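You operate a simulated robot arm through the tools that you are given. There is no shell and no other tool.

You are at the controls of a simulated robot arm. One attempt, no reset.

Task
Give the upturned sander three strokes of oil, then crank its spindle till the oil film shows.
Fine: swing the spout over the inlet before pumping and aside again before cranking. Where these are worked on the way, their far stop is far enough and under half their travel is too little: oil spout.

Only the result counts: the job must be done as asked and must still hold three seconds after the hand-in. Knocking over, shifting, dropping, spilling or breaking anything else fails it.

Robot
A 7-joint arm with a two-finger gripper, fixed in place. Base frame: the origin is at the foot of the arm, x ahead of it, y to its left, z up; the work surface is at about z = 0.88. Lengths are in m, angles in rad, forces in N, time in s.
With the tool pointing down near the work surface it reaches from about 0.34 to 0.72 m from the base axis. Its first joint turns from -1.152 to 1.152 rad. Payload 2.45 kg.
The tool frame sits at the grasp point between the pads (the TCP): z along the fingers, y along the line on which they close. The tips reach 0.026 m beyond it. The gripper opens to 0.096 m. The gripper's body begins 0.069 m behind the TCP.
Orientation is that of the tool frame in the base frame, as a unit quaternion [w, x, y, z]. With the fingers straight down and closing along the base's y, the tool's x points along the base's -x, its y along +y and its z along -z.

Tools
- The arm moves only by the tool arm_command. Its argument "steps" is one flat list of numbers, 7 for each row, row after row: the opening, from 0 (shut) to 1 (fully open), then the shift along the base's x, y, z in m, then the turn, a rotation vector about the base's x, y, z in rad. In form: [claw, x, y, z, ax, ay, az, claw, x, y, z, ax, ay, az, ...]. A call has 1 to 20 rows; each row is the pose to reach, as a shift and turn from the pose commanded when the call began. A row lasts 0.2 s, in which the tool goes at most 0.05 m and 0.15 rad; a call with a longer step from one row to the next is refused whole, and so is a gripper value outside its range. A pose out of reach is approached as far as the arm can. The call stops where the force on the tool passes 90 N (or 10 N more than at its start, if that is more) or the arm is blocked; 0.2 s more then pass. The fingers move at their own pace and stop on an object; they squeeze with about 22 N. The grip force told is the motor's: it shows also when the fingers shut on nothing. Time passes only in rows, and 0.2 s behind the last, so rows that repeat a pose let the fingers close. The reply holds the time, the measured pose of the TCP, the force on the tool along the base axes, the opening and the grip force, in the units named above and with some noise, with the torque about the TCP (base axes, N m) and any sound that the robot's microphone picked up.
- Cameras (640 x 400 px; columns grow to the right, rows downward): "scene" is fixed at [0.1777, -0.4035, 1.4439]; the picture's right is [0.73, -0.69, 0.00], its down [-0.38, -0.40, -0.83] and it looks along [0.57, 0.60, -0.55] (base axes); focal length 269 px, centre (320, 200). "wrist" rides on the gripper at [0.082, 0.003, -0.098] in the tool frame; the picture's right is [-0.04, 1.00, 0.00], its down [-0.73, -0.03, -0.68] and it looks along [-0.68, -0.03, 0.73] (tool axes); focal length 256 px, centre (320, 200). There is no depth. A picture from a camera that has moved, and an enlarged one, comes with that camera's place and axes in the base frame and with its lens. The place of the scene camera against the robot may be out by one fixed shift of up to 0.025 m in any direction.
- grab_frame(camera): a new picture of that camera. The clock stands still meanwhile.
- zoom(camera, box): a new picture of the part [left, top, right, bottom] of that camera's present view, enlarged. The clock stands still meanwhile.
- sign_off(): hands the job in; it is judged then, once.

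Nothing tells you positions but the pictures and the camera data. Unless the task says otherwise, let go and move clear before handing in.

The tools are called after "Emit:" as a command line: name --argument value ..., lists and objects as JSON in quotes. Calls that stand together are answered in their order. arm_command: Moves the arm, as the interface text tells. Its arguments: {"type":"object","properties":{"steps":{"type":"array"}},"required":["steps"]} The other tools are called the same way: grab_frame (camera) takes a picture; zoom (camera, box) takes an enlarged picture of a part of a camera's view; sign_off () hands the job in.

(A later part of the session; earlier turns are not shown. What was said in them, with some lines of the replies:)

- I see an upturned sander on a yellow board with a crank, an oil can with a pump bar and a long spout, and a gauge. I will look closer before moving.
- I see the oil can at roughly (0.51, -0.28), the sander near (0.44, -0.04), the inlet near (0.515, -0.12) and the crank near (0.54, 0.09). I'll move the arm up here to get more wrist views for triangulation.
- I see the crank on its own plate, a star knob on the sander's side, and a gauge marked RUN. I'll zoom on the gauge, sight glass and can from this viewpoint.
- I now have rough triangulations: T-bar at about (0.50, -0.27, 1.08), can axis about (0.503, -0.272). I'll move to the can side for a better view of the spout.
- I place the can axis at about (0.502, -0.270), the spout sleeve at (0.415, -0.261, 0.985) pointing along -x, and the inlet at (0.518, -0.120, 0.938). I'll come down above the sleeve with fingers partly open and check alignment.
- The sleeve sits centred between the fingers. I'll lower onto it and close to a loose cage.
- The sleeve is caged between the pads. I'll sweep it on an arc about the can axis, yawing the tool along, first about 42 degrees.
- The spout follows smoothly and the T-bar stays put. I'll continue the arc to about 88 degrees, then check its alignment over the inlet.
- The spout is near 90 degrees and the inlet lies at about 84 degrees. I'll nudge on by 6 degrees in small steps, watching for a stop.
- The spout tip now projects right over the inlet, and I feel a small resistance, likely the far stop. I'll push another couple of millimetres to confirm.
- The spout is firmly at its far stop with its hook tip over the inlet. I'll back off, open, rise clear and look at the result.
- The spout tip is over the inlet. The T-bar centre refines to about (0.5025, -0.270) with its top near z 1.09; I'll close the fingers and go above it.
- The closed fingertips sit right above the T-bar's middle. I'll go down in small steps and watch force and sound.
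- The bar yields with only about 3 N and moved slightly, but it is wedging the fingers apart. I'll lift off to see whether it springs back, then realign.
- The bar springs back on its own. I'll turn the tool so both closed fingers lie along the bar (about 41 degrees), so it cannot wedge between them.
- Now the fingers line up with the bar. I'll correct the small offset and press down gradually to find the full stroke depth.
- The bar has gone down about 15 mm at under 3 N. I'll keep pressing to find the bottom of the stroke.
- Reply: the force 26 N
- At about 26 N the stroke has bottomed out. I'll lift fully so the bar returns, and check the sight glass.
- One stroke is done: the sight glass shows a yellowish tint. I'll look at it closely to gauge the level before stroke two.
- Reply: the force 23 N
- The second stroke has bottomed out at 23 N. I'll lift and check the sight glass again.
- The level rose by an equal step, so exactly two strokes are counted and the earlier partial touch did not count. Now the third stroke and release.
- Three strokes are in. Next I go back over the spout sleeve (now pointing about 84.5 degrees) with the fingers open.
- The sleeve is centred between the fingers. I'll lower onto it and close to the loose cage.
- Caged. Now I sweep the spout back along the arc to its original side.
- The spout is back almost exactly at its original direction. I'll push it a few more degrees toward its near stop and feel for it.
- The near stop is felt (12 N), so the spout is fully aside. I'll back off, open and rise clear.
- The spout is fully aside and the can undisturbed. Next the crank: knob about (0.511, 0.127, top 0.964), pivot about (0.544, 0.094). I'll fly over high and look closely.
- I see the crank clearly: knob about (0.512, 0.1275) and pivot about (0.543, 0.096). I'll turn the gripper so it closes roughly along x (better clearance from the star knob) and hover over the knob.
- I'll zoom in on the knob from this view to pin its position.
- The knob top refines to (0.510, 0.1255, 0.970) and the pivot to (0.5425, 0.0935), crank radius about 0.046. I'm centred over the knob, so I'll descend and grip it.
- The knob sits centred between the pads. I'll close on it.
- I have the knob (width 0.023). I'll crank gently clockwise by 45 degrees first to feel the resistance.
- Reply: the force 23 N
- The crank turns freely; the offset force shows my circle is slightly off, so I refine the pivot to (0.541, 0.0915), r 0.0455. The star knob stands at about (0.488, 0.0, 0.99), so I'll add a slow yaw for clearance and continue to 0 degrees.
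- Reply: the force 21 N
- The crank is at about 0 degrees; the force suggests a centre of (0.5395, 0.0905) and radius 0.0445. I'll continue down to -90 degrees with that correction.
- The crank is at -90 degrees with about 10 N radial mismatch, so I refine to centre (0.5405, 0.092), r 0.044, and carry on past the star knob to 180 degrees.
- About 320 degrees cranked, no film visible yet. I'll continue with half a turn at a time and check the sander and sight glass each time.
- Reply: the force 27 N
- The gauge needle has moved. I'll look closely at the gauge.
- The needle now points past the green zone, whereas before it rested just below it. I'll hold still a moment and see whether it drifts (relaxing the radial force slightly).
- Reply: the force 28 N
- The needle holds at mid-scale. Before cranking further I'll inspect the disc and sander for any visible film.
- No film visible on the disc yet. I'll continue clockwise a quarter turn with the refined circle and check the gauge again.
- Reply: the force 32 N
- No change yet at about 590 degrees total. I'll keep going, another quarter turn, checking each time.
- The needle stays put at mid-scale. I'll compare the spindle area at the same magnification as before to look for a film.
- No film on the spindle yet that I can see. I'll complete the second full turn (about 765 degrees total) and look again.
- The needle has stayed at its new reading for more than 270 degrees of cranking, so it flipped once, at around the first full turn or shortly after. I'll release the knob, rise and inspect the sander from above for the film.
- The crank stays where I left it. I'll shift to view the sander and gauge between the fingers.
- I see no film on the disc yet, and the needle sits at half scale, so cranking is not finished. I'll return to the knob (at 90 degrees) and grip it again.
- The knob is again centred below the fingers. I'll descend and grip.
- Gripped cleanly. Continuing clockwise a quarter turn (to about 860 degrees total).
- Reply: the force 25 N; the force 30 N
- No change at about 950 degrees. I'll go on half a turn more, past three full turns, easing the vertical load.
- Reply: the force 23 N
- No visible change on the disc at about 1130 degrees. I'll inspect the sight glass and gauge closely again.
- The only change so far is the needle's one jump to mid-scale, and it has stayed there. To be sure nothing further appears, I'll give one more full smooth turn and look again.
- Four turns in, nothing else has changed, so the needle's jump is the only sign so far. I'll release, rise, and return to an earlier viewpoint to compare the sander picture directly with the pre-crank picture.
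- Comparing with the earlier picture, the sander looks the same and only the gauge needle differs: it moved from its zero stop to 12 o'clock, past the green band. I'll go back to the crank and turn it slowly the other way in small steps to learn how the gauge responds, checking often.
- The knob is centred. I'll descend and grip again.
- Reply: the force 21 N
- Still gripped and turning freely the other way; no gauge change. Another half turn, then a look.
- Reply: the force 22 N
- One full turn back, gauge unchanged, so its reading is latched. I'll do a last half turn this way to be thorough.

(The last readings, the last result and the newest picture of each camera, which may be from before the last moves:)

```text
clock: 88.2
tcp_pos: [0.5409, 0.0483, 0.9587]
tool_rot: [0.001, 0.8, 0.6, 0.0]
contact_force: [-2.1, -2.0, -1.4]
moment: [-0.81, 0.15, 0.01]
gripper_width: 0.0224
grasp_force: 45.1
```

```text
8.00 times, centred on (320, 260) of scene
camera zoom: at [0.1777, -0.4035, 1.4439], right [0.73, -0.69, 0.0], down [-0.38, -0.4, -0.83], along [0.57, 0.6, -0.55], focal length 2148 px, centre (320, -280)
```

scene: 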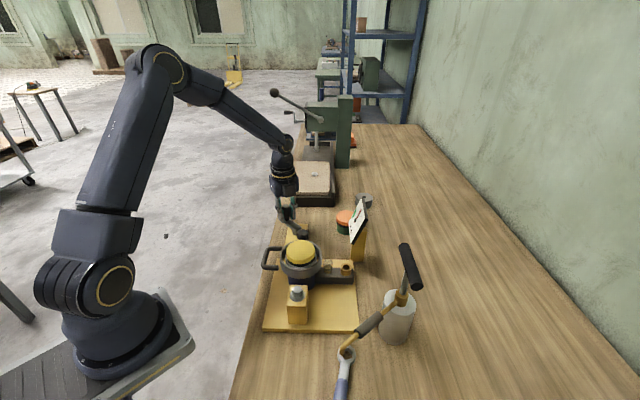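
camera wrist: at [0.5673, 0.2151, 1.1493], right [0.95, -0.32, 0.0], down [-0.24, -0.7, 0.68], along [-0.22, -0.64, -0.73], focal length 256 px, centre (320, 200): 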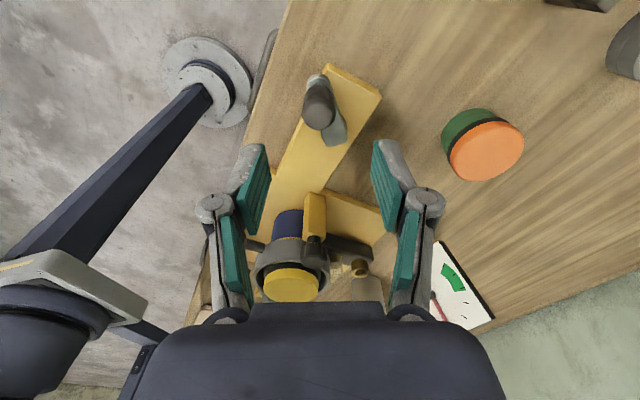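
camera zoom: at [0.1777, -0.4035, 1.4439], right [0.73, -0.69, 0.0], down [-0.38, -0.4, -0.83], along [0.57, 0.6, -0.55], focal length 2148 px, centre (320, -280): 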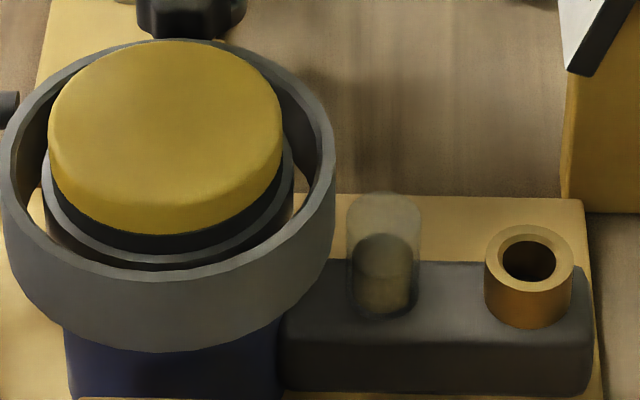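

The gauge indication is latched: it went to mid-scale once during the crank's second turn and has held since, whichever way I turn. I'll let go of the crank, rise clear, and take a final comparison with the arm out of the way.

Emit:
arm_command --steps '[0.3, 0, 0, 0, 0, 0, 0, 0.6, 0, 0, 0, 0, 0, 0, 0.6, 0, 0, 0, 0, 0, 0, 0.6, 0, 0, 0.04, 0, 0, 0, 0.6, 0, 0, 0.09, 0, 0, 0, 0.6, 0, 0, 0.14, 0, 0, 0, 0.6, 0, 0, 0.19, 0, 0, 0, 0.6, 0, 0, 0.24, 0, 0, 0, 0.6, 0, 0.03, 0.28, 0, 0, 0.1, 0.6, 0, 0.06, 0.32, 0, 0, 0.2, 0.6, 0, 0.06, 0.32, 0, 0, 0.2]'

Emit:
grab_frame --camera "scene"

Emit:
zoom --camera "scene" --box '[230, 190, 390, 290]'

Emit:
zoom --camera "scene" --box '[270, 225, 330, 275]'

Emit:
grab_frame --camera "wrist"

```text
clock: 90.6
tcp_pos: [0.5424, 0.1069, 1.2796]
tool_rot: [0.0, 0.736, 0.677, 0.0]
contact_force: [0.4, 1.1, -0.3]
moment: [0.02, 0.04, 0.0]
gripper_width: 0.0577
grasp_force: 0.1
```

```text
taken
```

scene: 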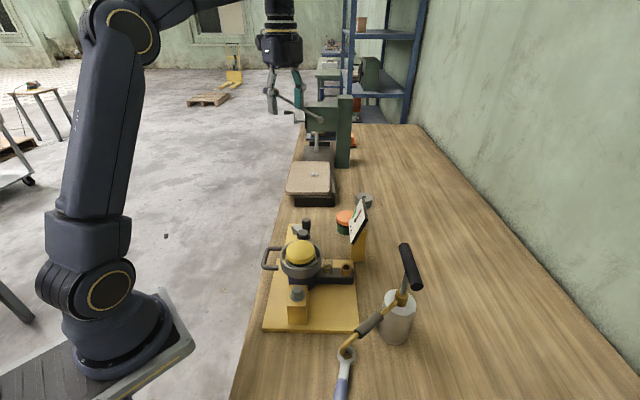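

```text
4.00 times, centred on (310, 240) of scene
camera zoom: at [0.1778, -0.4034, 1.4439], right [0.73, -0.69, 0.0], down [-0.38, -0.4, -0.83], along [0.57, 0.6, -0.55], focal length 1074 px, centre (360, 40)
```

zoom: 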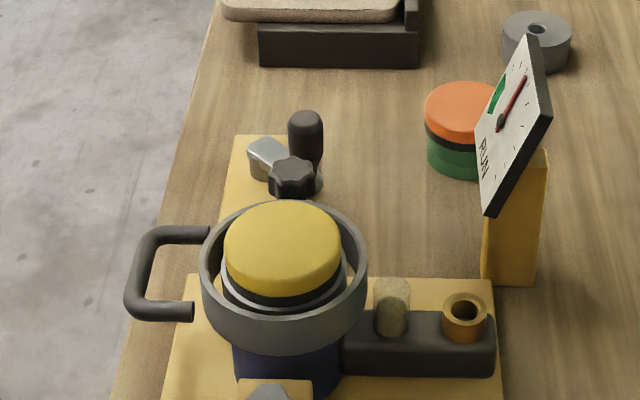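

```text
8.00 times, centred on (300, 250) of scene
camera zoom: at [0.1778, -0.4034, 1.4439], right [0.73, -0.69, 0.0], down [-0.38, -0.4, -0.83], along [0.57, 0.6, -0.55], focal length 2148 px, centre (480, -200)
```

zoom: 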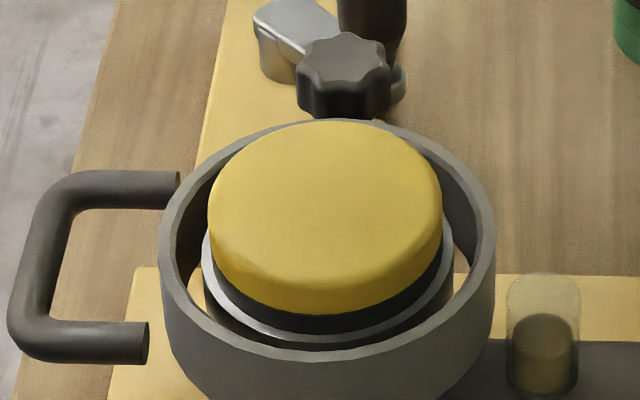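

```text
taken
camera wrist: at [0.553, 0.1877, 1.3773], right [0.99, -0.12, 0.0], down [-0.09, -0.73, 0.68], along [-0.08, -0.67, -0.73], focal length 256 px, centre (320, 200)
```

wrist: 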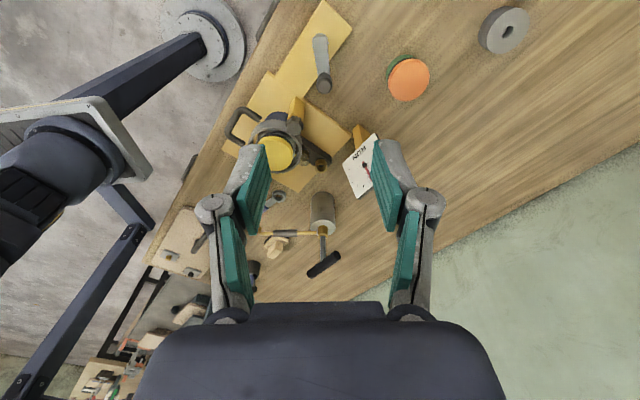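

The sander got its three strokes: the sight glass shows three equal steps of oil. The spout went over the inlet for pumping and then fully aside to its stop before I cranked. While I cranked, the gauge needle jumped once from its zero stop to mid-scale and has held there. I take that jump as the oil-film sign, though I saw no film on the disc itself. Everything else stands where it was and the arm is clear, so I'm handing in.

Emit:
sign_off

```text
The job is handed in.
```

I handed the job in, but I'm not certain the oil film showed. The only sign I saw was the gauge needle, and I took that as the film.

- **Oiling:** I swung the spout to its far stop over the inlet and gave three full pump strokes. The sight glass rose by three equal steps. A light touch on the pump bar before the first stroke did not raise the level.
- **Spout aside:** I swung the spout back to its original stop before cranking.
- **Cranking:** I turned the crank about four turns clockwise. Between roughly 0.9 and 1.4 turns, the "RUN" gauge needle jumped once from its zero stop to mid-scale, past the green band. It stayed there for the rest of the cranking.
- **Doubts:** I saw no film on the disc, the spindle or the sight glass, and the needle did not settle in the green. I cranked well past the needle jump in case another sign appeared. I then turned back about 1.5 turns, but the reading did not change. If over-cranking or turning back counts against the job, that could matter.

The pictures showed nothing else knocked over or shifted. The crank was released and the arm was clear at hand-in.
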